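You operate a simulated robot arm through the tools that you are given. There is no shell and no other tool.

The job below is to be done with a simulated robot arm. You get a single attempt, and the scene is never put back.

TASK
Latch the silver sprung clamp in the jig, wind its wing bolt tight and stand it in the green tray.
Fine: wind it to its stop while the orange lever holds the clamp; turn the lever back; leave the other clamps alone. Set down upright: what you pick out.

The check looks at the end state, three seconds after you hand in, the way a careful person would. Anything else that was tipped, shoved, dropped, spilled or broken makes it a failure.

THE ROBOT
A 7-joint arm with a two-finger gripper, fixed in place. Base frame: the origin is on the floor under the middle of its stand, x ahead of it, y to its left, z up; the work surface is at about z = 860. Lengths are in mm, angles in degrees, forces in N, time in s.
With the tool pointing down near the work surface it reaches from about 320 to 760 mm from the base axis. Its first joint turns from -166.0 to 166.0 degrees. Payload 1.71 kg.
Tool frame: the origin (TCP) lies between the finger pads and is the grasp point; the fingertips stand 20 mm ahead of it; z points along the fingers, y is the line along which they close. The gripper opens to 96 mm; its body begins 113 mm behind the TCP.
Orientation is told as [roll, pitch, yaw] about the base's x, y, z axes, in that order, counted from this pose: with the fingers straight down and closing along the base's y, the tool's x points along the base's -x, its y along +y and its z along -z.

THE INTERFACE
- The arm moves only by the tool move_arm. Its argument "motion" is a list of rows, each an object of numbers (a shift or turn left out is 0, a gripper value left out holds the last): "dx", "dy", "dz": the shift along the base's x, y, z in units of 200 mm (1.0 is 200 mm); "wx", "wy", "wz": the turn, a rotation vector about the base's x, y, z in units of 90 degrees (1.0 is 90 degrees). In form: [{"dx": .., "dy": .., "dz": .., "wx": .., "wy": .., "wz": ..}, ...]. A call has 1 to 20 rows; each row is the pose to reach, as a shift and turn from the pose commanded when the call began. "grip" is the opening in per cent of the stroke, from 0 (shut) to 100 (fully open), set as the call begins (left out, the last holds). A call with a number of a shift or a turn outside -1 to 1 is refused whole. Each row takes 0.2 s and may step no farther than 50 mm and 8.6 degrees from the row before; otherwise, or with a gripper value out of range, the whole call is refused. Where a pose cannot be reached the arm comes as near as it can. A force on the tool above 50 N (or 10 N above the force at the start of the call, whichever is more), or a blocked arm, ends the call early, and 0.2 s more pass. Each finger travels about 153 mm/s and halts on what it meets, pressing with about 31 N; the grip force reading is that of the motor and also rises with nothing between the fingers. The clock runs only during rows and for 0.2 s after the last one: add rows that repeat a pose to give the fingers time. It gives the time, the measured TCP pose, the force on the tool (base axes), the opening and the grip force at its end, in the units of the frame above (readings bear some noise), with the torque about the TCP (base axes, N m) and any sound that the robot's microphone picked up.
- Cameras (640 x 400 px; columns grow to the right, rows downward): "scene" is fixed at [208.9, -653.4, 1480.1]; the picture's right is [0.95, -0.30, 0.00], its down [-0.12, -0.39, -0.91] and it looks along [0.27, 0.87, -0.41] (base axes); focal length 362 px, centre (320, 200). "wrist" rides on the gripper at [66, 14, -145] in the tool frame; the picture's right is [-0.21, 0.98, 0.00], its down [-0.88, -0.19, -0.45] and it looks along [-0.44, -0.09, 0.90] (tool axes); focal length 275 px, centre (320, 200). There is no depth. A picture from a camera that has moved, and an enlarged one, comes with that camera's place and axes in the base frame and with its lens. The place of the scene camera against the robot may be out by one fixed shift of up to 18 mm in any direction.
- get_image(camera): a new picture of that camera. The clock stands still meanwhile.
- raise_lower(by): moves the trunk up (or, below 0, down) by that many mm; the arm rides with it, the base frame stays. It gives what a move gives, with no picture.
- enlarge(camera, box): a new picture of the part [left, top, right, bottom] of that camera's present view, enlarged. The clock stands still meanwhile.
- finish_job(): hands the job in; it is judged then, once.

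Places have to be worked out from the pictures, the camera data and where the tool is seen. Open the gripper and draw the arm clear of the work before you hand the job in, unless the task says otherwise.

The tools are called after "Emit:" as a command line: name --argument value ..., lists and objects as JSON in quotes. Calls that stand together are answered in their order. move_arm: Moves the arm, as the interface text tells. Its arguments: {"type":"object","properties":{"motion":{"type":"array","items":{"type":"object","properties":{"dx":{"type":"number"},"dy":{"type":"number"},"dz":{"type":"number"},"wx":{"type":"number"},"wy":{"type":"number"},"wz":{"type":"number"}}}},"grip":{"type":"number"}},"required":["motion"]} The other tools are called the same way: raise_lower (by) moves the trunk up or down; get_image (camera) takes a picture; enlarge (camera, box) takes an enlarged picture of a part of a camera's view; finish_job () hands the job in.

At the start:

```text
t: 0.0
tcp_pos: [368.5, 366.7, 1229.2]
ee_rot: [-0.1, 0.1, 0.0]
ft_force: [0.3, 0.2, 1.1]
ft_torque: [0.0, -0.01, -0.01]
width: 95.9
finger_force: 0.0
trunk travel left (down, up): [-325.0, 61.0]
```

scene: 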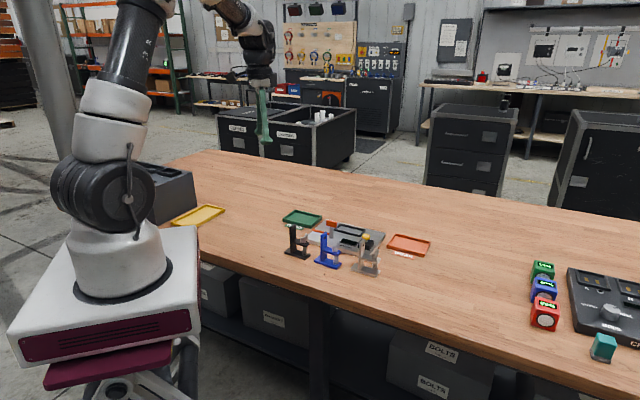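
wrist: 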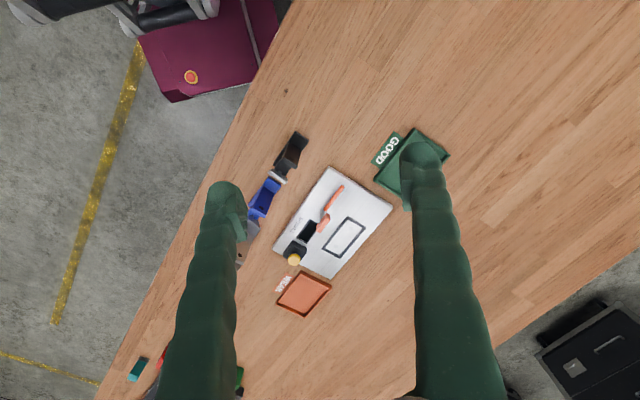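

I'll begin by looking closely at the work area from both cameras.

Emit:
enlarge --camera "scene" --box '[260, 190, 450, 290]'

Emit:
enlarge --camera "wrist" --box '[220, 110, 460, 330]'

```text
3.37 times, centred on (355, 240) of scene
camera zoom: at [208.9, -653.4, 1480.1], right [0.95, -0.3, 0.0], down [-0.12, -0.39, -0.91], along [0.27, 0.87, -0.41], focal length 1218 px, centre (202, 65)
```

zoom: 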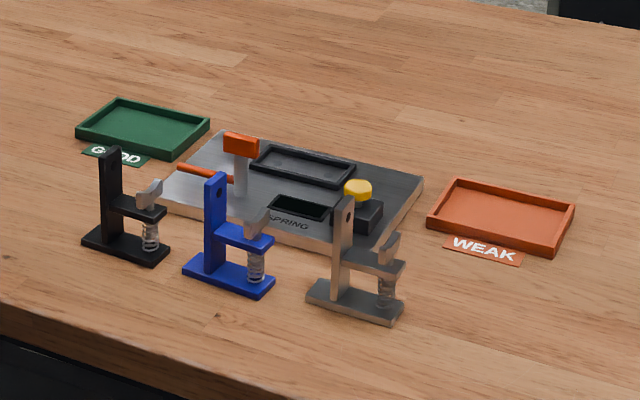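

```text
1.82 times, centred on (340, 220) of wrist
camera zoom: at [302.8, 379.8, 1374.6], right [0.21, 0.98, 0.0], down [0.88, -0.19, 0.44], along [0.43, -0.09, -0.9], focal length 500 px, centre (284, 164)
```

zoom: 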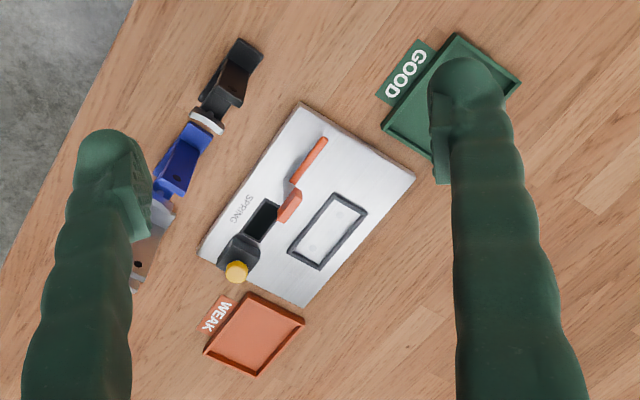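

The pictures show three clamps (black, blue, silver) in a row, a jig board with a framed pocket and an orange lever, and green "GOOD" and orange "WEAK" trays. I'll move the arm so the wrist camera sees the silver clamp and the jig better.

Emit:
move_arm --motion '[{"dx": 0.1, "dy": -0.11, "dz": -0.1}, {"dx": 0.2, "dy": -0.22, "dz": -0.2}, {"dx": 0.3, "dy": -0.33, "dz": -0.3}, {"dx": 0.4, "dy": -0.44, "dz": -0.4}, {"dx": 0.4, "dy": -0.44, "dz": -0.4}]' --grip 100

Emit:
get_image --camera "wrist"

```text
t: 1.2
tcp_pos: [428.2, 278.1, 1153.6]
ee_rot: [0.1, -0.9, 0.0]
ft_force: [0.3, 0.1, 0.0]
ft_torque: [0.0, -0.01, 0.02]
width: 96.1
finger_force: 0.1
trunk travel left (down, up): [-325.0, 61.0]
```

```text
taken
camera wrist: at [360.1, 291.8, 1298.1], right [0.21, 0.98, 0.0], down [0.87, -0.18, 0.46], along [0.45, -0.09, -0.89], focal length 275 px, centre (320, 200)
```

wrist: 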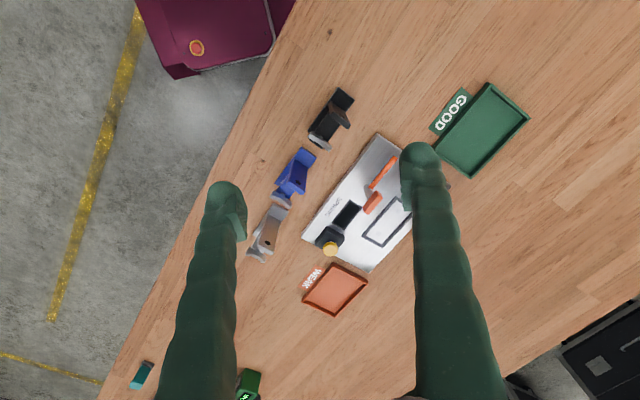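

The TCP measured is 20 mm short in x of what I commanded, so I'll check whether it is lag or a limit by repeating the pose.

Emit:
move_arm --motion '[{"dx": 0}, {"dx": 0}, {"dx": 0}]'

Emit:
get_image --camera "wrist"

```text
t: 2.0
tcp_pos: [429.0, 278.5, 1154.0]
ee_rot: [0.0, -0.7, 0.0]
ft_force: [-0.8, 0.2, -0.9]
ft_torque: [0.0, -0.04, -0.07]
width: 95.8
finger_force: 0.1
trunk travel left (down, up): [-325.0, 61.0]
```

```text
taken
camera wrist: at [360.9, 291.9, 1298.0], right [0.21, 0.98, 0.0], down [0.87, -0.19, 0.46], along [0.45, -0.09, -0.89], focal length 275 px, centre (320, 200)
```

wrist: 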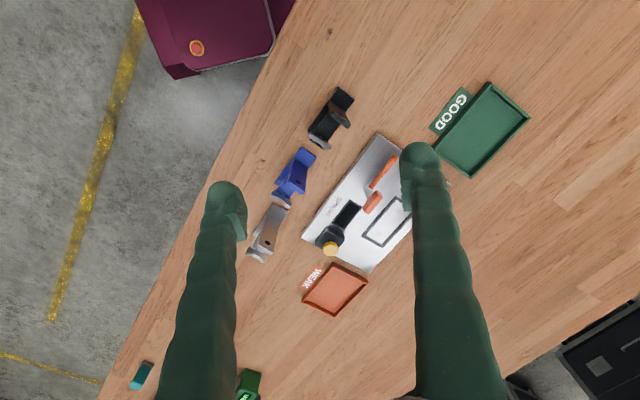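

It's a reach limit at this height. Raising the trunk will extend the reach, so I'll raise it by 60 mm.

Emit:
raise_lower --by 60

```text
t: 3.0
tcp_pos: [430.0, 278.4, 1214.9]
ee_rot: [0.0, -0.8, 0.0]
ft_force: [0.3, 0.5, 0.3]
ft_torque: [0.0, 0.01, 0.01]
width: 96.1
finger_force: 0.1
trunk travel left (down, up): [-385.0, 1.0]
```

Now I'll go lower and over toward the silver clamp to see it in detail, staying well above everything (TCP about z 1080).

Emit:
move_arm --motion '[{"dx": 0.02, "dy": -0.1, "dz": -0.16}, {"dx": 0.05, "dy": -0.2, "dz": -0.32}, {"dx": 0.07, "dy": -0.3, "dz": -0.48}, {"dx": 0.1, "dy": -0.4, "dz": -0.65}, {"dx": 0.1, "dy": -0.4, "dz": -0.65}]'

Emit:
get_image --camera "wrist"

```text
t: 4.2
tcp_pos: [447.6, 198.9, 1082.5]
ee_rot: [0.1, -0.8, -0.1]
ft_force: [0.3, -1.0, 0.1]
ft_torque: [0.03, 0.0, -0.02]
width: 96.0
finger_force: 0.0
trunk travel left (down, up): [-385.0, 1.0]
```

```text
taken
camera wrist: at [379.5, 212.0, 1226.2], right [0.21, 0.98, 0.0], down [0.87, -0.19, 0.46], along [0.45, -0.09, -0.89], focal length 275 px, centre (320, 200)
```

wrist: 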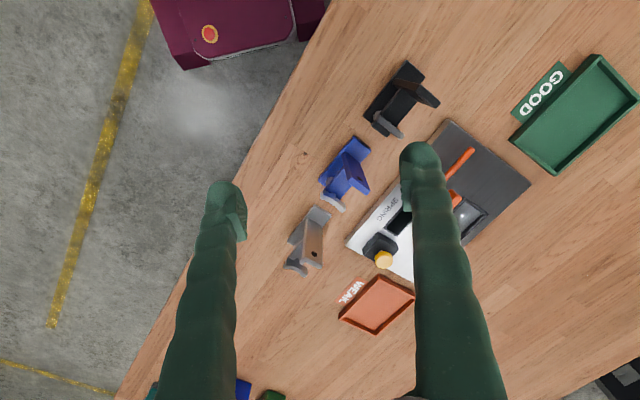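

The silver clamp is visible between the fingers; I'll enlarge it and the jig.

Emit:
enlarge --camera "wrist" --box '[260, 180, 360, 290]'

Emit:
enlarge --camera "wrist" --box '[310, 50, 560, 280]'

Emit:
enlarge --camera "scene" --box '[340, 220, 390, 290]'

Emit:
enlarge --camera "scene" --box '[305, 210, 395, 260]'

```text
3.64 times, centred on (310, 235) of wrist
camera zoom: at [379.5, 212.0, 1226.2], right [0.21, 0.98, 0.0], down [0.87, -0.19, 0.46], along [0.45, -0.09, -0.89], focal length 1001 px, centre (356, 73)
```

zoom: 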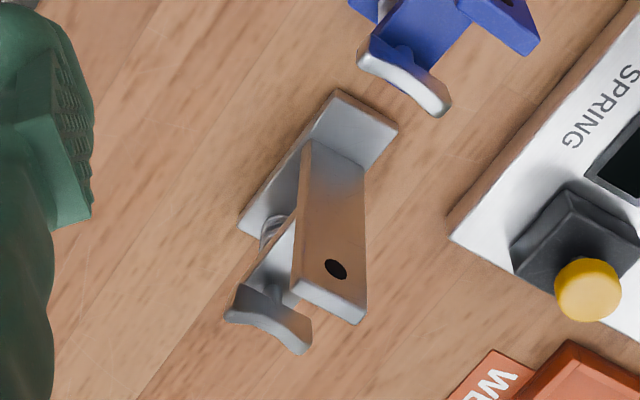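

```text
1.74 times, centred on (435, 165) of wrist
camera zoom: at [379.5, 212.0, 1226.2], right [0.21, 0.98, 0.0], down [0.87, -0.19, 0.46], along [0.45, -0.09, -0.89], focal length 479 px, centre (120, 261)
```

zoom: 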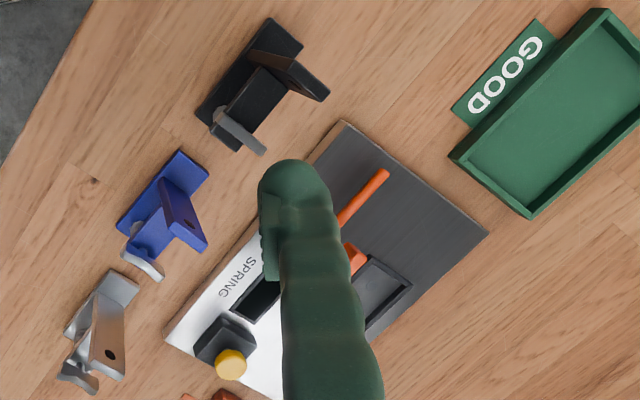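

```text
5.71 times, centred on (365, 255) of scene
camera zoom: at [208.9, -653.4, 1480.1], right [0.95, -0.3, 0.0], down [-0.12, -0.39, -0.91], along [0.27, 0.87, -0.41], focal length 2067 px, centre (63, -114)
```

zoom: 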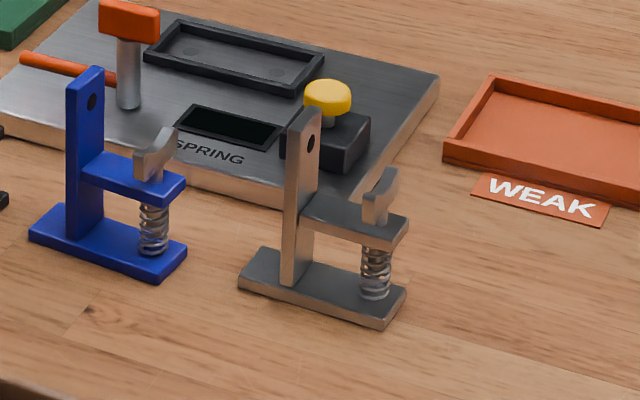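

```text
7.11 times, centred on (350, 235) of scene
camera zoom: at [208.9, -653.4, 1480.1], right [0.95, -0.3, 0.0], down [-0.12, -0.39, -0.91], along [0.27, 0.87, -0.41], focal length 2572 px, centre (107, -49)
```

zoom: 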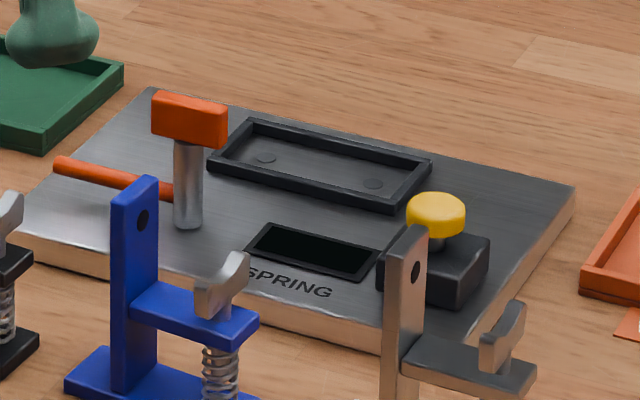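

From these pictures I work out: silver clamp base about (603,147), its long axis at about −45°, post top about z 960; jig board centre about (618,334), nest about (644,359), lever axis about (572,330). I'll move over the jig at TCP z 1050, clear of everything, for a closer look.

Emit:
move_arm --motion '[{"dx": 0.08, "dy": 0.2, "dz": -0.04}, {"dx": 0.16, "dy": 0.4, "dz": -0.08}, {"dx": 0.24, "dy": 0.6, "dz": -0.12}, {"dx": 0.31, "dy": 0.8, "dz": -0.16}, {"dx": 0.31, "dy": 0.8, "dz": -0.16}]'

Emit:
get_image --camera "wrist"

Emit:
enlarge --camera "wrist" --box '[230, 100, 420, 260]'

```text
t: 5.4
tcp_pos: [510.9, 357.6, 1051.8]
ee_rot: [0.1, -0.9, -0.2]
ft_force: [-0.4, -0.2, -0.3]
ft_torque: [0.04, 0.01, -0.02]
width: 96.1
finger_force: 0.0
trunk travel left (down, up): [-385.0, 1.0]
```

```text
taken
camera wrist: at [442.4, 370.8, 1195.7], right [0.21, 0.98, 0.0], down [0.87, -0.19, 0.46], along [0.45, -0.09, -0.89], focal length 275 px, centre (320, 200)
```

wrist: 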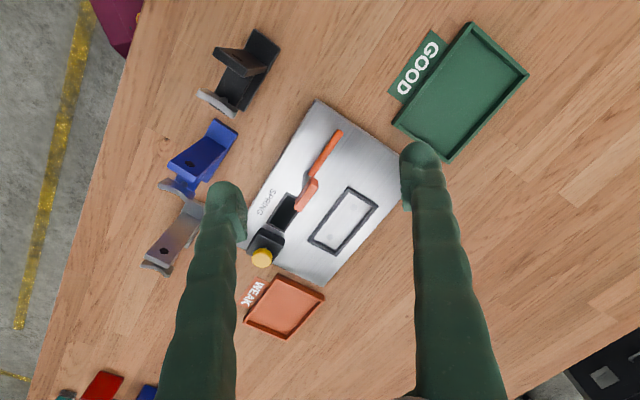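

```text
2.50 times, centred on (325, 180) of wrist
camera zoom: at [442.4, 370.8, 1195.7], right [0.21, 0.98, 0.0], down [0.87, -0.19, 0.46], along [0.45, -0.09, -0.89], focal length 688 px, centre (308, 250)
```

zoom: 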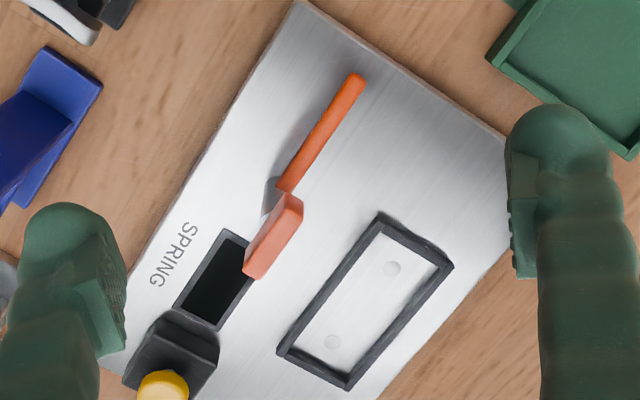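

The jig is clear now: lever axis about (568,329) with its orange rod pointing along −u (away to the left) and a gripping block on top; nest centre about (645,358), inner about 88×37 mm; green tray centre about (516,514). The nest is near the reach limit, so I'll test reach and the turn to yaw −45° in free air over it at TCP z ≈ 990.

Emit:
move_arm --motion '[{"dx": 0.1, "dy": 0.01, "dz": -0.05, "wz": -0.085}, {"dx": 0.2, "dy": 0.02, "dz": -0.1, "wz": -0.17}, {"dx": 0.3, "dy": 0.02, "dz": -0.15, "wz": -0.255}, {"dx": 0.4, "dy": 0.03, "dz": -0.2, "wz": -0.34}, {"dx": 0.5, "dy": 0.04, "dz": -0.25, "wz": -0.42}, {"dx": 0.62, "dy": 0.05, "dz": -0.31, "wz": -0.5}, {"dx": 0.62, "dy": 0.05, "dz": -0.31, "wz": -0.5}, {"dx": 0.62, "dy": 0.05, "dz": -0.31, "wz": -0.5}]'

Emit:
get_image --camera "wrist"

Emit:
get_image --camera "scene"

```text
t: 7.1
tcp_pos: [619.7, 371.7, 1002.2]
ee_rot: [0.6, -1.5, -45.0]
ft_force: [0.1, -0.6, -0.6]
ft_torque: [0.04, -0.07, 0.01]
width: 96.4
finger_force: 0.1
trunk travel left (down, up): [-385.0, 1.0]
stopped in row 8: the arm was blocked; the commanded pose is now the measured one
```

```text
taken
camera wrist: at [579.5, 428.8, 1145.7], right [0.84, 0.55, 0.02], down [0.48, -0.75, 0.47], along [0.27, -0.38, -0.88], focal length 275 px, centre (320, 200)
```

wrist: 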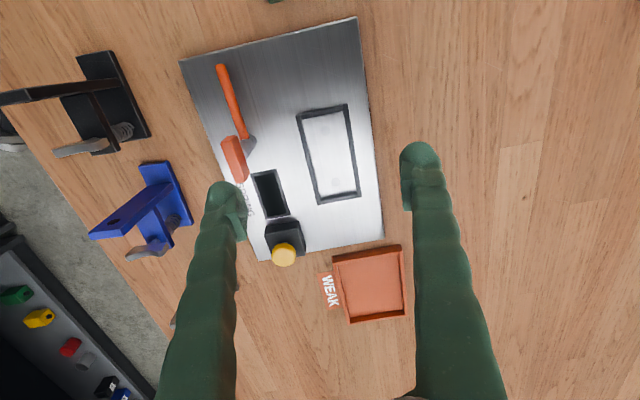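

```text
taken
```

scene: 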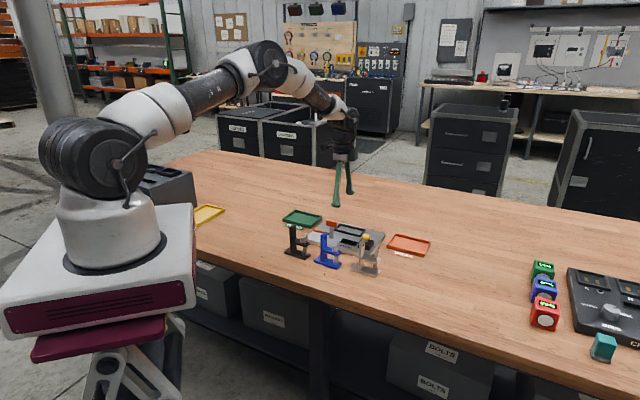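

The reach here ends near r ≈ 723 mm at z ≈ 1000 (more when lower), consistent with what I need (r ≈ 735 at z ≤ 980). I'll enlarge this view of the jig to measure the nest and lever precisely.

Emit:
enlarge --camera "wrist" --box '[180, 40, 400, 260]'

Emit:
enlarge --camera "wrist" --box '[280, 90, 370, 210]'

Emit:
enlarge --camera "wrist" --box '[200, 50, 290, 190]'

```text
1.82 times, centred on (290, 150) of wrist
camera zoom: at [579.5, 428.8, 1145.7], right [0.84, 0.55, 0.02], down [0.48, -0.75, 0.47], along [0.27, -0.38, -0.88], focal length 500 px, centre (374, 291)
```

zoom: 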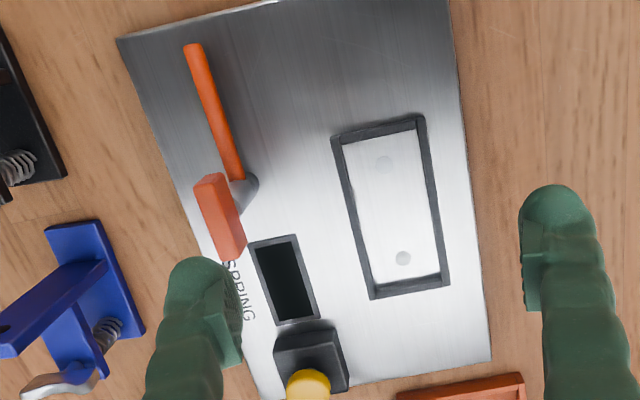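

```text
3.33 times, centred on (325, 150) of wrist
camera zoom: at [579.5, 428.8, 1145.7], right [0.84, 0.55, 0.02], down [0.48, -0.75, 0.47], along [0.27, -0.38, -0.88], focal length 918 px, centre (303, 367)
```

zoom: 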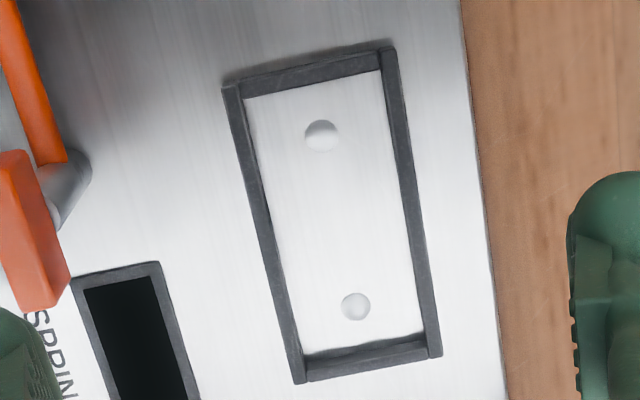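

```text
2.86 times, centred on (245, 120) of wrist
camera zoom: at [579.5, 428.8, 1145.7], right [0.84, 0.55, 0.02], down [0.48, -0.75, 0.47], along [0.27, -0.38, -0.88], focal length 786 px, centre (534, 429)
```

zoom: 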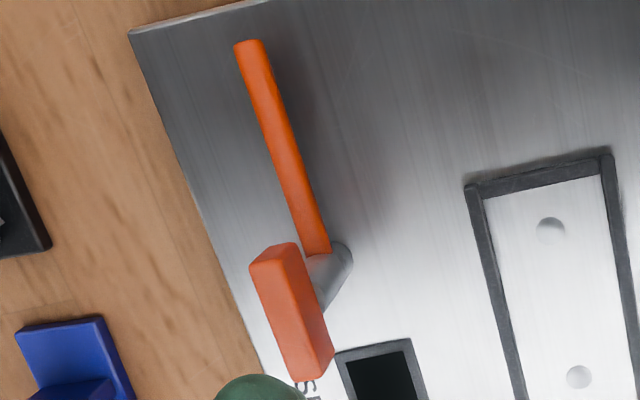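

Two views agree: nest centre (644,358), long axis −45°, rim ≈ 98×49 mm outside; lever axis (566.5,328.5), block top z ≈ 930, rod 70 mm long at z ≈ 890. Next I go back above the silver clamp at z 1030 for a close view at yaw −45°.

Emit:
move_arm --motion '[{"dx": -0.05, "dy": -0.19, "dz": 0.05}, {"dx": -0.1, "dy": -0.38, "dz": 0.08}, {"dx": -0.15, "dy": -0.57, "dz": 0.11}, {"dx": -0.21, "dy": -0.76, "dz": 0.13}, {"dx": -0.26, "dy": -0.95, "dz": 0.14}, {"dx": -0.26, "dy": -0.95, "dz": 0.14}]'

Emit:
get_image --camera "wrist"

Emit:
enlarge --camera "wrist" --box '[250, 90, 410, 260]'

```text
t: 8.5
tcp_pos: [570.1, 182.2, 1026.8]
ee_rot: [0.5, -1.5, -45.1]
ft_force: [-0.5, 0.4, -1.0]
ft_torque: [-0.04, -0.01, -0.01]
width: 96.3
finger_force: 0.2
trunk travel left (down, up): [-385.0, 1.0]
```

```text
taken
camera wrist: at [529.7, 239.6, 1169.6], right [0.84, 0.54, 0.01], down [0.48, -0.75, 0.46], along [0.26, -0.38, -0.89], focal length 275 px, centre (320, 200)
```

wrist: 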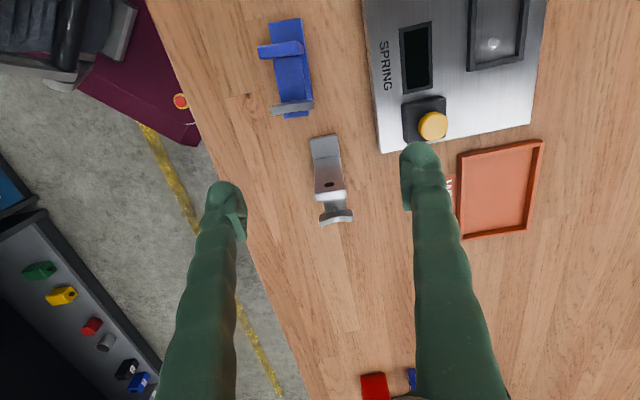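

```text
2.35 times, centred on (330, 175) of wrist
camera zoom: at [529.7, 239.6, 1169.6], right [0.84, 0.54, 0.01], down [0.48, -0.75, 0.46], along [0.26, -0.38, -0.89], focal length 648 px, centre (296, 259)
```

zoom: 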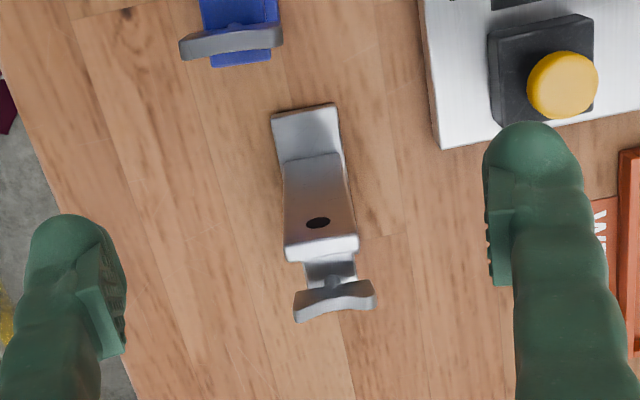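

The clamp is well in view; I'll enlarge it further for the exact position of post, arm and wing.

Emit:
enlarge --camera "wrist" --box '[300, 125, 370, 235]'

Emit:
enlarge --camera "scene" --box '[345, 225, 390, 285]'

```text
3.64 times, centred on (335, 180) of wrist
camera zoom: at [529.7, 239.6, 1169.6], right [0.84, 0.54, 0.01], down [0.48, -0.75, 0.46], along [0.26, -0.38, -0.89], focal length 1001 px, centre (266, 273)
```

zoom: 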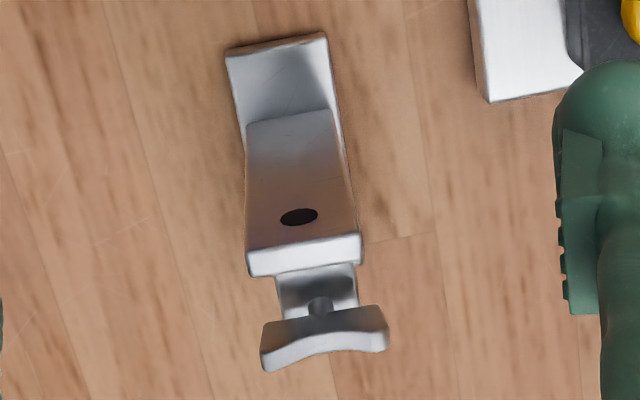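

```text
6.67 times, centred on (368, 255) of scene
camera zoom: at [208.9, -653.4, 1480.1], right [0.95, -0.3, 0.0], down [-0.12, -0.39, -0.91], along [0.27, 0.87, -0.41], focal length 2411 px, centre (3, -167)
```

zoom: 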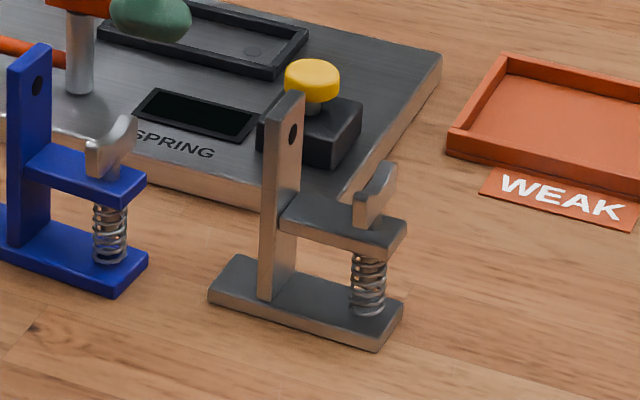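

Post: −u face at 23 mm from the base end, top z ≈ 959, about 26 mm wide across; bolt axis about 40 mm from that face. I want to know the finger thickness for later clearance beside the post, so I'll enlarge the gripper.

Emit:
enlarge --camera "wrist" --box '[190, 170, 270, 270]'

Emit:
get_image --camera "scene"

Emit:
enlarge --camera "scene" --box '[300, 100, 420, 260]'

```text
4.00 times, centred on (230, 220) of wrist
camera zoom: at [529.7, 239.6, 1169.6], right [0.84, 0.54, 0.01], down [0.48, -0.75, 0.46], along [0.26, -0.38, -0.89], focal length 1101 px, centre (680, 120)
```

zoom: 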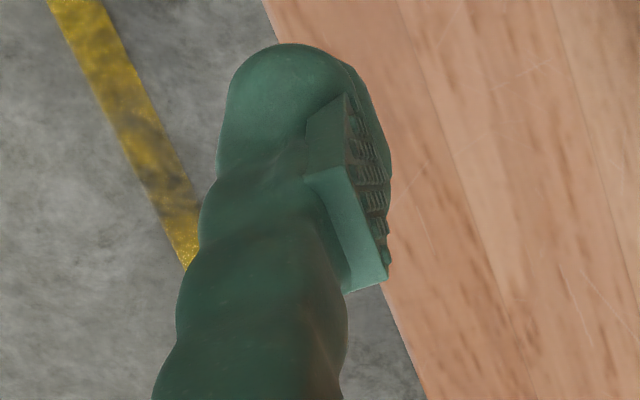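

```text
taken
```

scene: 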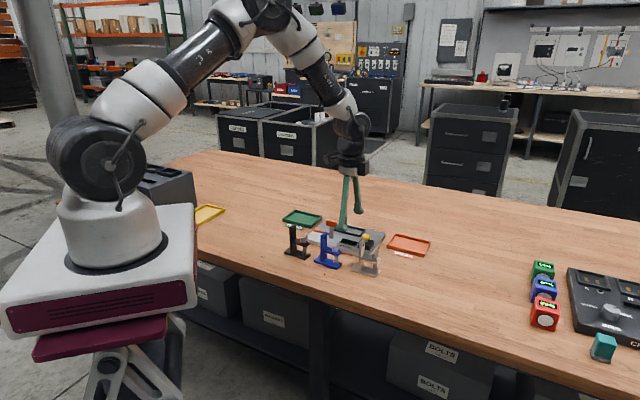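

```text
2.50 times, centred on (360, 180) of scene
camera zoom: at [208.9, -653.4, 1480.1], right [0.95, -0.3, 0.0], down [-0.12, -0.39, -0.91], along [0.27, 0.87, -0.41], focal length 904 px, centre (220, 250)
```

zoom: 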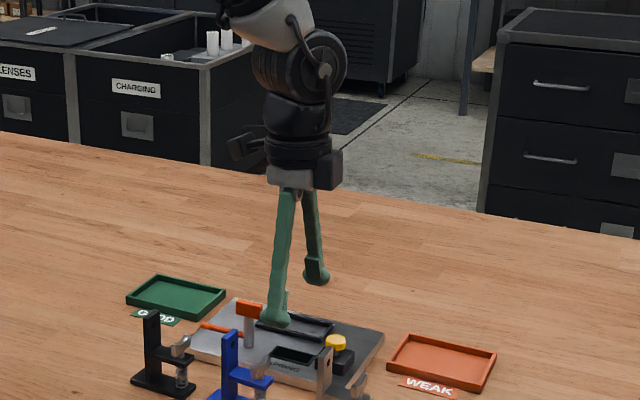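

The fingers are about 24 mm thick and 22 mm wide at the tips. I'll now go above the silver clamp's post at about (598,157), level out the small tool tilt, set yaw −46° to suit the post and open to 60 mm, then check.

Emit:
move_arm --motion '[{"dx": 0.07, "dy": -0.062, "dz": -0.067, "wx": 0.004, "wy": 0.008, "wz": -0.005}, {"dx": 0.1385, "dy": -0.124, "dz": -0.134, "wx": 0.0079, "wy": 0.0157, "wz": -0.01}, {"dx": 0.1385, "dy": -0.124, "dz": -0.134, "wx": 0.0079, "wy": 0.0157, "wz": -0.01}, {"dx": 0.1385, "dy": -0.124, "dz": -0.134, "wx": 0.0079, "wy": 0.0157, "wz": -0.01}]' --grip 62

Emit:
get_image --camera "wrist"

Emit:
enlarge --camera "scene" --box '[320, 180, 410, 290]'

```text
t: 9.5
tcp_pos: [598.0, 156.6, 998.9]
ee_rot: [0.0, 0.1, -46.1]
ft_force: [0.6, 0.0, 0.1]
ft_torque: [0.02, -0.01, -0.03]
width: 59.6
finger_force: 0.1
trunk travel left (down, up): [-385.0, 1.0]
```

```text
taken
camera wrist: at [562.9, 212.4, 1144.1], right [0.85, 0.53, 0.0], down [0.48, -0.76, 0.44], along [0.24, -0.38, -0.9], focal length 275 px, centre (320, 200)
```

wrist: 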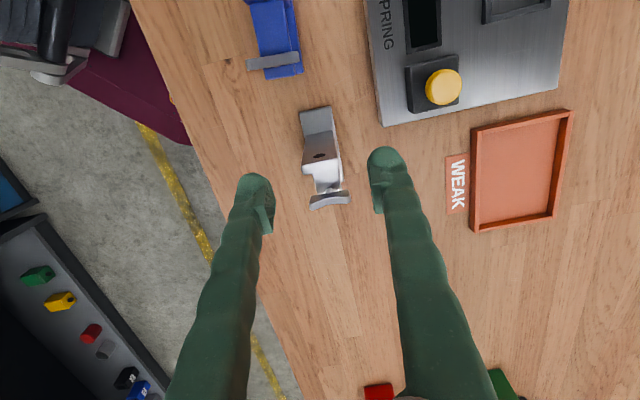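

```text
3.64 times, centred on (365, 235) of scene
camera zoom: at [208.9, -653.4, 1480.1], right [0.95, -0.3, 0.0], down [-0.12, -0.39, -0.91], along [0.27, 0.87, -0.41], focal length 1315 px, centre (156, 73)
```

zoom: 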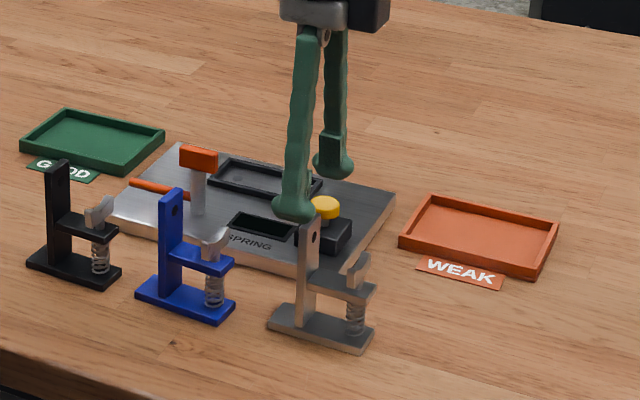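

Tilt is corrected. I project the TCP axis at post-top height to about pixel (320,167); I'll enlarge to check that against the post top.

Emit:
enlarge --camera "wrist" --box '[280, 95, 370, 215]'

```text
3.33 times, centred on (325, 155) of wrist
camera zoom: at [562.9, 212.4, 1144.1], right [0.85, 0.53, 0.0], down [0.48, -0.76, 0.44], along [0.24, -0.38, -0.9], focal length 918 px, centre (303, 350)
```

zoom: 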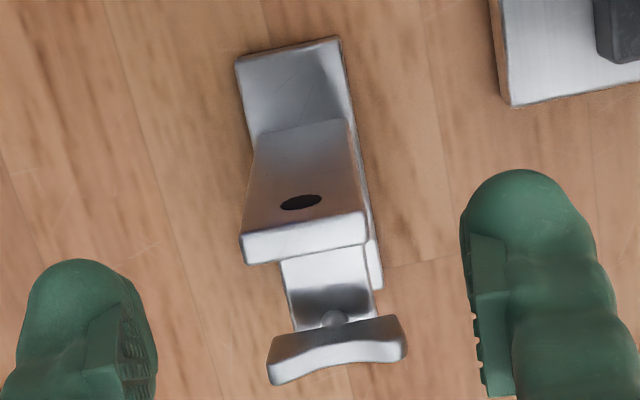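

The post top centre falls at (305,238) in the enlargement against the predicted (304,240), so alignment is good to about a millimetre. I descend straight to TCP z 938 with the fingers astride the post.

Emit:
move_arm --motion '[{"dz": -0.1}, {"dz": -0.2}, {"dz": -0.305}, {"dz": -0.305}]'

Emit:
get_image --camera "wrist"

Emit:
enlarge --camera "scene" --box '[330, 200, 410, 290]'

```text
t: 10.5
tcp_pos: [596.4, 156.0, 939.3]
ee_rot: [0.1, 0.0, -46.0]
ft_force: [-0.5, -0.5, 0.0]
ft_torque: [0.02, 0.0, -0.02]
width: 59.4
finger_force: 0.0
trunk travel left (down, up): [-385.0, 1.0]
```

```text
taken
camera wrist: at [561.7, 211.8, 1084.4], right [0.85, 0.53, 0.0], down [0.48, -0.76, 0.44], along [0.24, -0.38, -0.9], focal length 275 px, centre (320, 200)
```

wrist: 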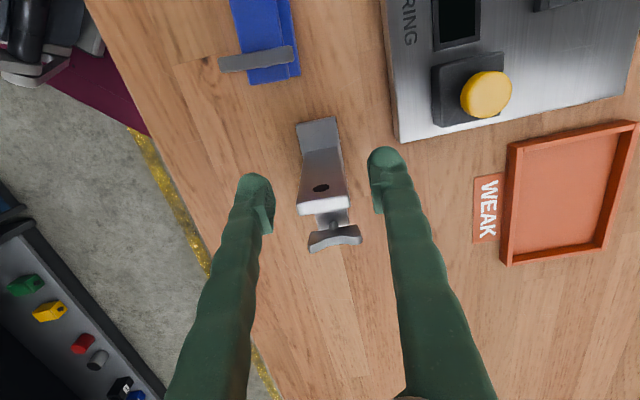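

```text
4.44 times, centred on (370, 245) of scene
camera zoom: at [208.9, -653.4, 1480.1], right [0.95, -0.3, 0.0], down [-0.12, -0.39, -0.91], along [0.27, 0.87, -0.41], focal length 1608 px, centre (98, 0)
```

zoom: 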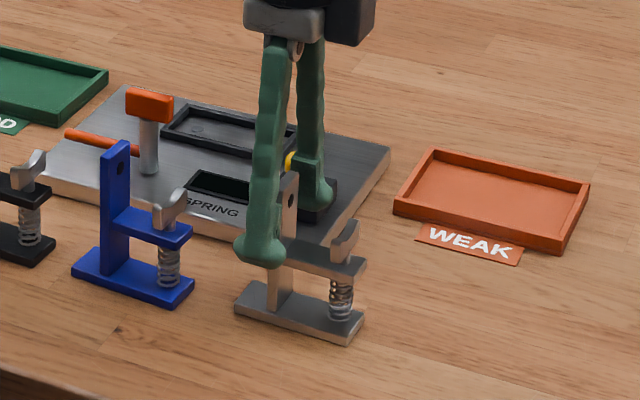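

The fingers stand astride the post with no contact force. I close the gripper on the post.

Emit:
move_arm --motion '[{"dz": 0}, {"dz": 0}, {"dz": 0}]' --grip 0

Emit:
get_image --camera "wrist"

```text
t: 11.3
tcp_pos: [597.8, 155.9, 938.5]
ee_rot: [-0.1, 0.1, -46.0]
ft_force: [0.1, 0.9, 0.3]
ft_torque: [0.03, -0.01, 0.02]
width: 26.8
finger_force: 30.7
trunk travel left (down, up): [-385.0, 1.0]
```

```text
taken
camera wrist: at [562.1, 211.9, 1084.1], right [0.85, 0.53, 0.0], down [0.48, -0.76, 0.44], along [0.24, -0.38, -0.9], focal length 275 px, centre (320, 200)
```

wrist: 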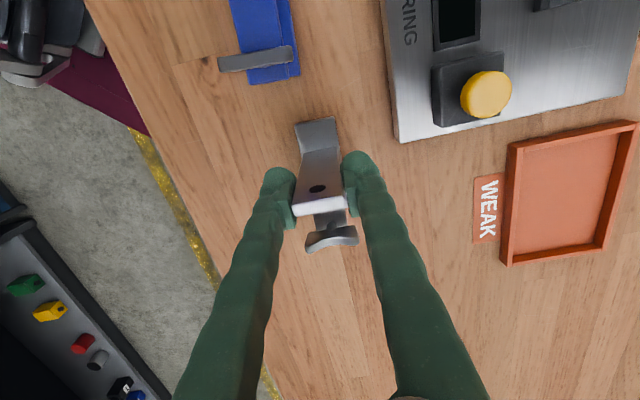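

Gripped at 26.8 mm with 31 N. I lift it straight up to TCP z ≈ 1030.

Emit:
move_arm --motion '[{"dz": 0.06}, {"dz": 0.18}, {"dz": 0.32}, {"dz": 0.46}, {"dz": 0.46}]'

Emit:
get_image --camera "wrist"

Emit:
enlarge --camera "scene" --box '[290, 150, 420, 290]'

```text
t: 12.5
tcp_pos: [597.3, 154.3, 1031.3]
ee_rot: [0.0, 0.1, -46.1]
ft_force: [-0.6, 0.5, -2.5]
ft_torque: [0.05, 0.06, 0.0]
width: 26.7
finger_force: 30.9
trunk travel left (down, up): [-385.0, 1.0]
```

```text
taken
camera wrist: at [562.0, 210.1, 1176.3], right [0.85, 0.53, 0.0], down [0.48, -0.76, 0.44], along [0.23, -0.38, -0.9], focal length 275 px, centre (320, 200)
```

wrist: 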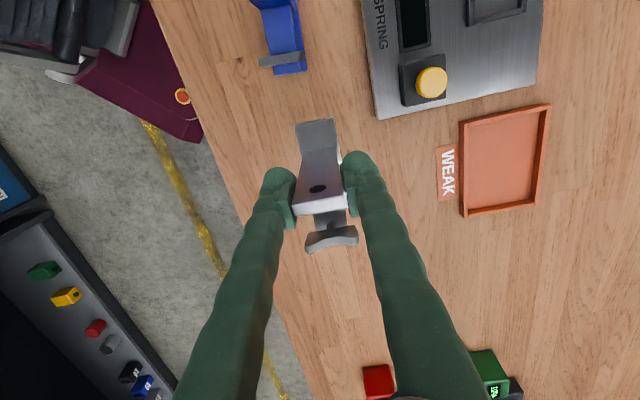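

```text
2.86 times, centred on (355, 220) of scene
camera zoom: at [208.9, -653.4, 1480.1], right [0.95, -0.3, 0.0], down [-0.12, -0.39, -0.91], along [0.27, 0.87, -0.41], focal length 1033 px, centre (220, 143)
```

zoom: 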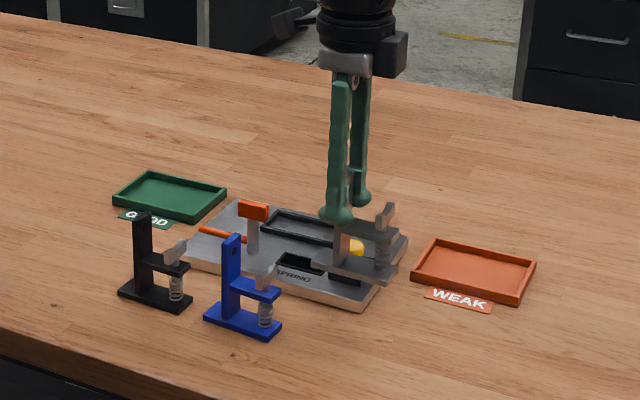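

The clamp hangs straight in the grip (about 0.27 kg). I carry it high (base bottom ≈ 952, lever top 930) to (604,336), just past the lever, before lowering toward the nest.

Emit:
move_arm --motion '[{"dx": 0.008, "dy": 0.22}, {"dx": 0.016, "dy": 0.45}, {"dx": 0.025, "dy": 0.68, "wz": 0.005}, {"dx": 0.034, "dy": 0.908, "wz": 0.01}, {"dx": 0.034, "dy": 0.908, "wz": 0.01}, {"dx": 0.034, "dy": 0.908, "wz": 0.01}]'

Emit:
get_image --camera "wrist"

```text
t: 13.9
tcp_pos: [601.3, 336.9, 1033.0]
ee_rot: [0.0, 0.1, -45.0]
ft_force: [0.5, 0.3, -1.8]
ft_torque: [0.02, 0.0, -0.01]
width: 27.0
finger_force: 30.6
trunk travel left (down, up): [-385.0, 1.0]
```

```text
taken
camera wrist: at [566.1, 392.8, 1177.6], right [0.84, 0.54, 0.0], down [0.49, -0.75, 0.44], along [0.24, -0.37, -0.9], focal length 275 px, centre (320, 200)
```

wrist: 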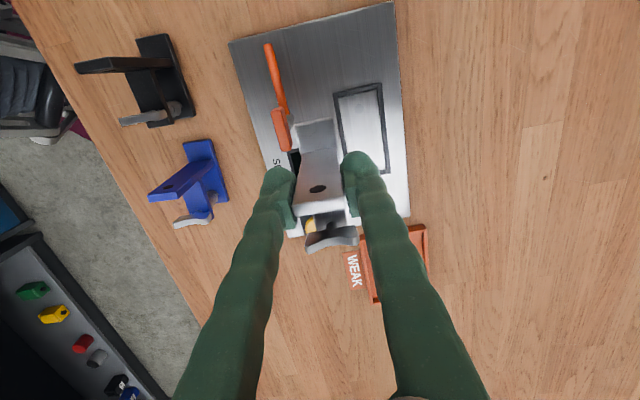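

Tilt zero, clamp held. I'll enlarge the nest from this untilted pose to refine its position before the final move.

Emit:
enlarge --camera "wrist" --box '[300, 70, 420, 190]'

Emit:
enlarge --camera "wrist" --box '[250, 30, 340, 170]'

```text
3.33 times, centred on (360, 130) of wrist
camera zoom: at [566.1, 392.8, 1177.6], right [0.84, 0.54, 0.0], down [0.49, -0.75, 0.44], along [0.24, -0.37, -0.9], focal length 918 px, centre (187, 433)
```

zoom: 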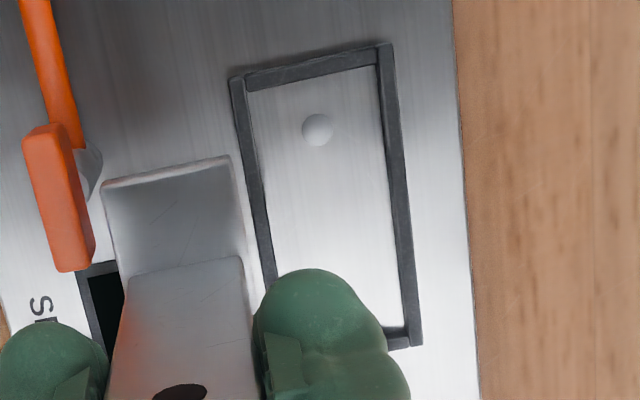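

```text
2.86 times, centred on (295, 100) of wrist
camera zoom: at [566.1, 392.8, 1177.6], right [0.84, 0.54, 0.0], down [0.49, -0.75, 0.44], along [0.24, -0.37, -0.9], focal length 786 px, centre (391, 486)
```

zoom: 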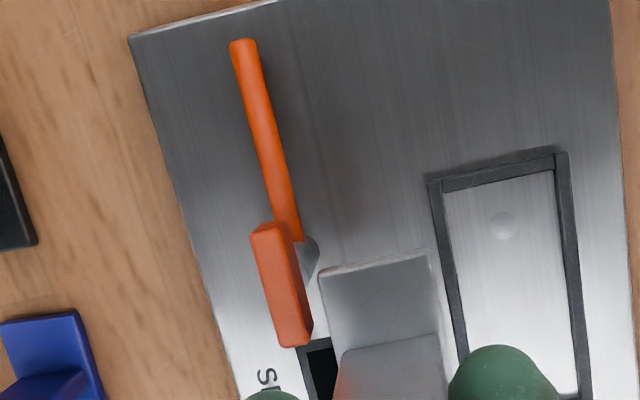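

Nest centre refines to (643.8,358.7) at −45.2°, and the clamp's base is parallel to it; base centre is about 10.6 mm (+u) and 1.3 mm (+v) from the TCP. I move to over the nest, TCP about (633,366.5,975), base bottom still 15 mm above the rim.

Emit:
move_arm --motion '[{"dx": 0.053, "dy": 0.049, "dz": -0.097}, {"dx": 0.106, "dy": 0.098, "dz": -0.193}, {"dx": 0.158, "dy": 0.147, "dz": -0.29}, {"dx": 0.158, "dy": 0.147, "dz": -0.29}, {"dx": 0.158, "dy": 0.147, "dz": -0.29}]'

Emit:
get_image --camera "wrist"

Emit:
enlarge --camera "scene" --box '[300, 180, 400, 270]'

```text
t: 15.0
tcp_pos: [619.3, 366.2, 985.4]
ee_rot: [0.7, -0.6, -45.1]
ft_force: [-0.5, -1.6, -3.0]
ft_torque: [0.06, -0.07, -0.03]
width: 26.6
finger_force: 31.2
trunk travel left (down, up): [-385.0, 1.0]
stopped in row 5: the arm was blocked; the commanded pose is now the measured one
```

```text
taken
camera wrist: at [580.4, 422.0, 1130.7], right [0.84, 0.55, 0.01], down [0.48, -0.75, 0.45], along [0.26, -0.37, -0.89], focal length 275 px, centre (320, 200)
```

wrist: 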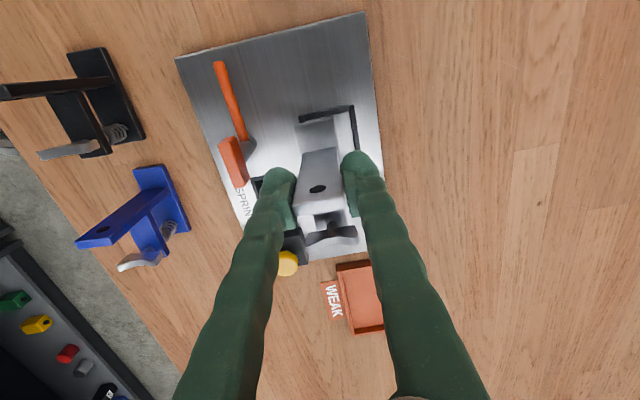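

```text
4.44 times, centred on (350, 225) of scene
camera zoom: at [208.9, -653.4, 1480.1], right [0.95, -0.3, 0.0], down [-0.12, -0.39, -0.91], along [0.27, 0.87, -0.41], focal length 1608 px, centre (187, 89)
```

zoom: 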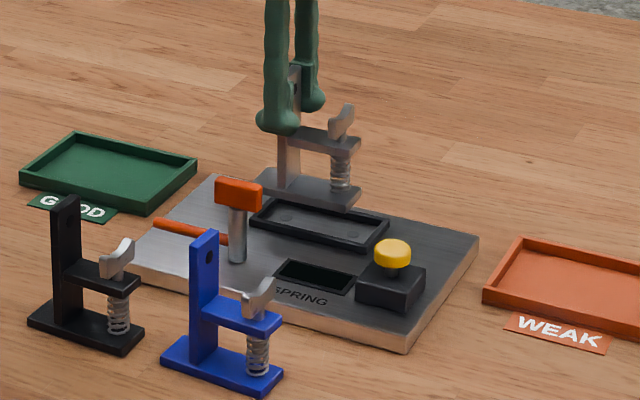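

The arm is at a wrist limit with the tool exactly vertical (r ≈ 719 here); tilting the tool about 2° outward gives the missing reach, and the nest clearance allows it. I add that tilt and move to TCP (629.5,364,970), base bottom still above the rim.

Emit:
move_arm --motion '[{"dx": 0.0, "dy": 0.0, "dz": 0.0, "wx": 0.0104, "wy": -0.009}, {"dx": 0.025, "dy": -0.006, "dz": -0.04, "wx": 0.0104, "wy": -0.009}, {"dx": 0.051, "dy": -0.0115, "dz": -0.077, "wx": 0.0104, "wy": -0.009}, {"dx": 0.051, "dy": -0.0115, "dz": -0.077, "wx": 0.0104, "wy": -0.009}]'

Emit:
get_image --camera "wrist"

Emit:
enlarge --camera "scene" --box '[300, 180, 400, 270]'

```text
t: 16.0
tcp_pos: [632.0, 364.2, 967.9]
ee_rot: [1.8, -0.4, -45.1]
ft_force: [-1.0, -0.3, -1.3]
ft_torque: [0.01, 0.03, -0.01]
width: 26.9
finger_force: 31.1
trunk travel left (down, up): [-385.0, 1.0]
```

```text
taken
camera wrist: at [591.2, 416.9, 1112.9], right [0.84, 0.54, 0.03], down [0.48, -0.76, 0.44], along [0.27, -0.36, -0.9], focal length 275 px, centre (320, 200)
```

wrist: 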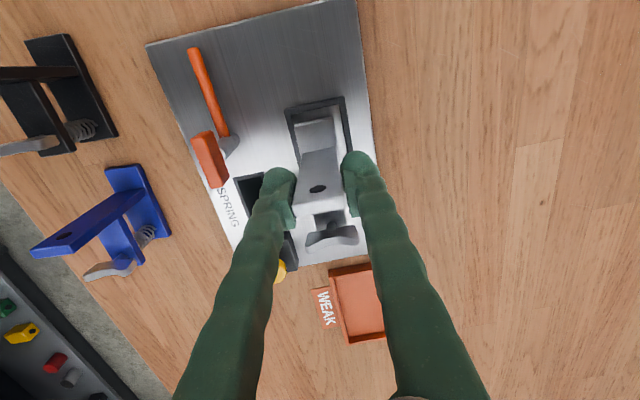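

```text
4.44 times, centred on (350, 225) of scene
camera zoom: at [208.9, -653.4, 1480.1], right [0.95, -0.3, 0.0], down [-0.12, -0.39, -0.91], along [0.27, 0.87, -0.41], focal length 1608 px, centre (187, 89)
```

zoom: 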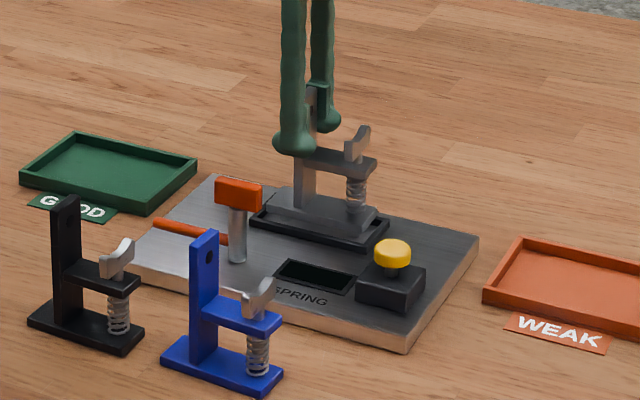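

The base now hovers just over the nest. I'll enlarge to check its outline against the rim.

Emit:
enlarge --camera "wrist" --box '[270, 80, 380, 260]'

Emit:
enlarge --camera "scene" --box '[340, 210, 400, 260]'

```text
2.22 times, centred on (325, 170) of wrist
camera zoom: at [591.2, 416.9, 1112.9], right [0.84, 0.54, 0.03], down [0.48, -0.76, 0.44], along [0.27, -0.36, -0.9], focal length 612 px, centre (309, 267)
```

zoom: 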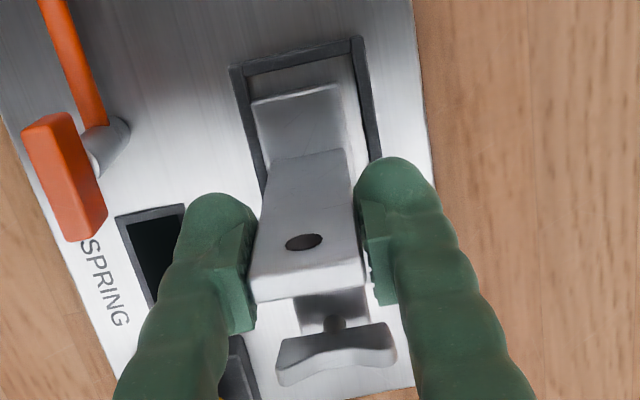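

```text
8.00 times, centred on (370, 235) of scene
camera zoom: at [208.9, -653.4, 1480.1], right [0.95, -0.3, 0.0], down [-0.12, -0.39, -0.91], along [0.27, 0.87, -0.41], focal length 2893 px, centre (-80, -80)
```

zoom: 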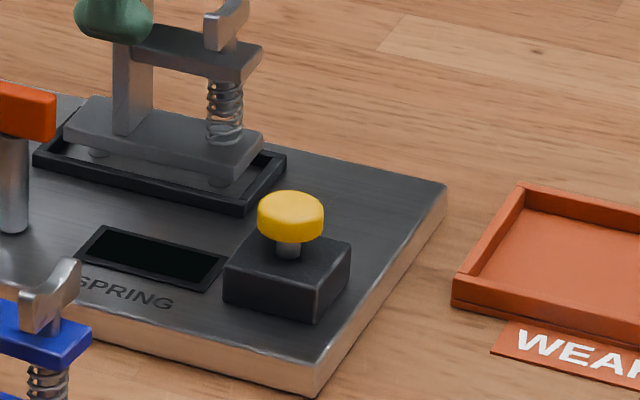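

Base centre computes to (641.3,358.2), within 2.5 mm of the nest centre on all sides clear of the rim. I lower it straight down in small steps, watching the force.

Emit:
move_arm --motion '[{"dz": -0.025}, {"dz": -0.05}, {"dz": -0.07}, {"dz": -0.07}]'

Emit:
enlarge --camera "scene" --box '[320, 200, 390, 260]'

Emit:
enlarge --camera "wrist" --box '[270, 80, 380, 260]'

```text
t: 17.0
tcp_pos: [631.3, 364.1, 955.2]
ee_rot: [2.0, -0.4, -45.2]
ft_force: [0.3, -0.2, 7.2]
ft_torque: [0.14, 0.32, -0.03]
width: 27.2
finger_force: 31.0
trunk travel left (down, up): [-385.0, 1.0]
```

```text
6.67 times, centred on (355, 230) of scene
camera zoom: at [208.9, -653.4, 1480.1], right [0.95, -0.3, 0.0], down [-0.12, -0.39, -0.91], along [0.27, 0.87, -0.41], focal length 2411 px, centre (87, 0)
```

zoom: 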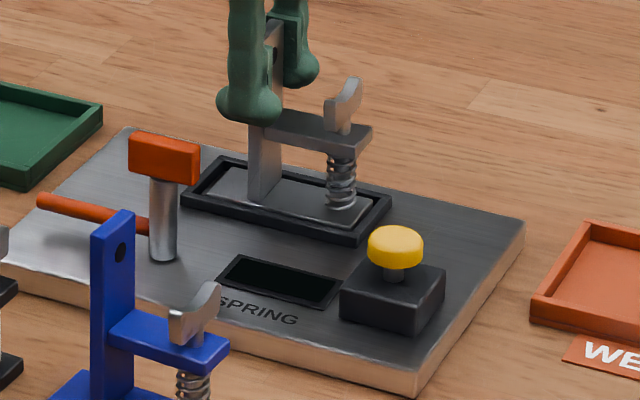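

```text
2.22 times, centred on (325, 170) of wrist
camera zoom: at [591.7, 416.4, 1100.4], right [0.84, 0.54, 0.03], down [0.47, -0.76, 0.44], along [0.27, -0.36, -0.9], focal length 612 px, centre (309, 267)
```

zoom: 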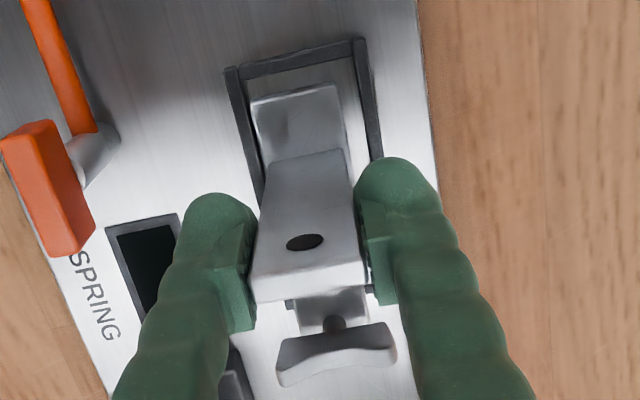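

Contact at TCP z 955 with about 10 N: the base is down inside the nest rim. I release the post by opening to 60 mm.

Emit:
move_arm --motion '[{"dz": 0}, {"dz": 0}]' --grip 60

Emit:
enlarge --camera "scene" --box '[320, 200, 390, 260]'

Emit:
enlarge --camera "wrist" --box '[270, 80, 380, 260]'

```text
t: 17.6
tcp_pos: [632.6, 364.2, 953.7]
ee_rot: [1.8, -0.3, -45.2]
ft_force: [-0.2, -0.4, 0.3]
ft_torque: [0.0, 0.02, -0.01]
width: 57.7
finger_force: 0.1
trunk travel left (down, up): [-385.0, 1.0]
```

```text
6.67 times, centred on (355, 230) of scene
camera zoom: at [208.9, -653.4, 1480.1], right [0.95, -0.3, 0.0], down [-0.12, -0.39, -0.91], along [0.27, 0.87, -0.41], focal length 2411 px, centre (87, 0)
```

zoom: 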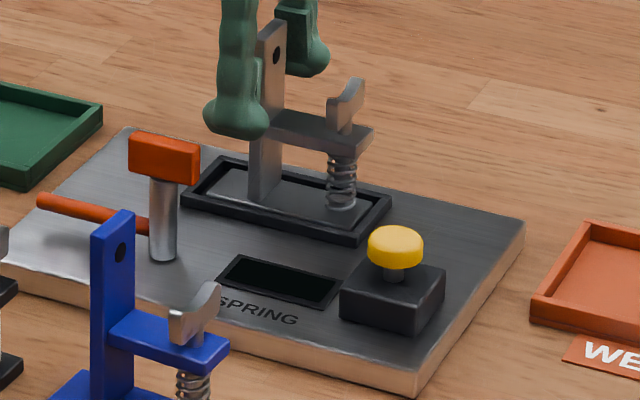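

```text
2.22 times, centred on (325, 170) of wrist
camera zoom: at [591.9, 416.5, 1098.7], right [0.84, 0.54, 0.03], down [0.48, -0.76, 0.44], along [0.27, -0.36, -0.9], focal length 612 px, centre (309, 267)
```

zoom: 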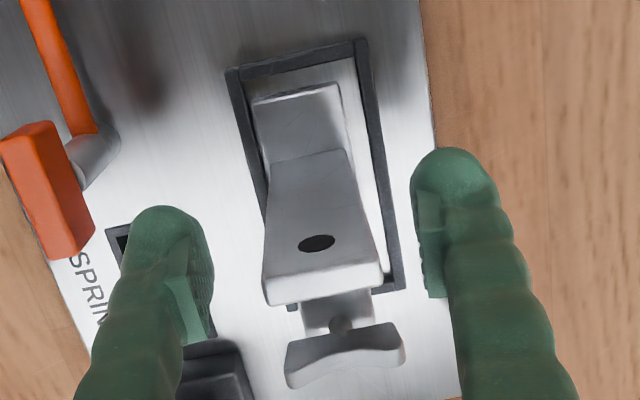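

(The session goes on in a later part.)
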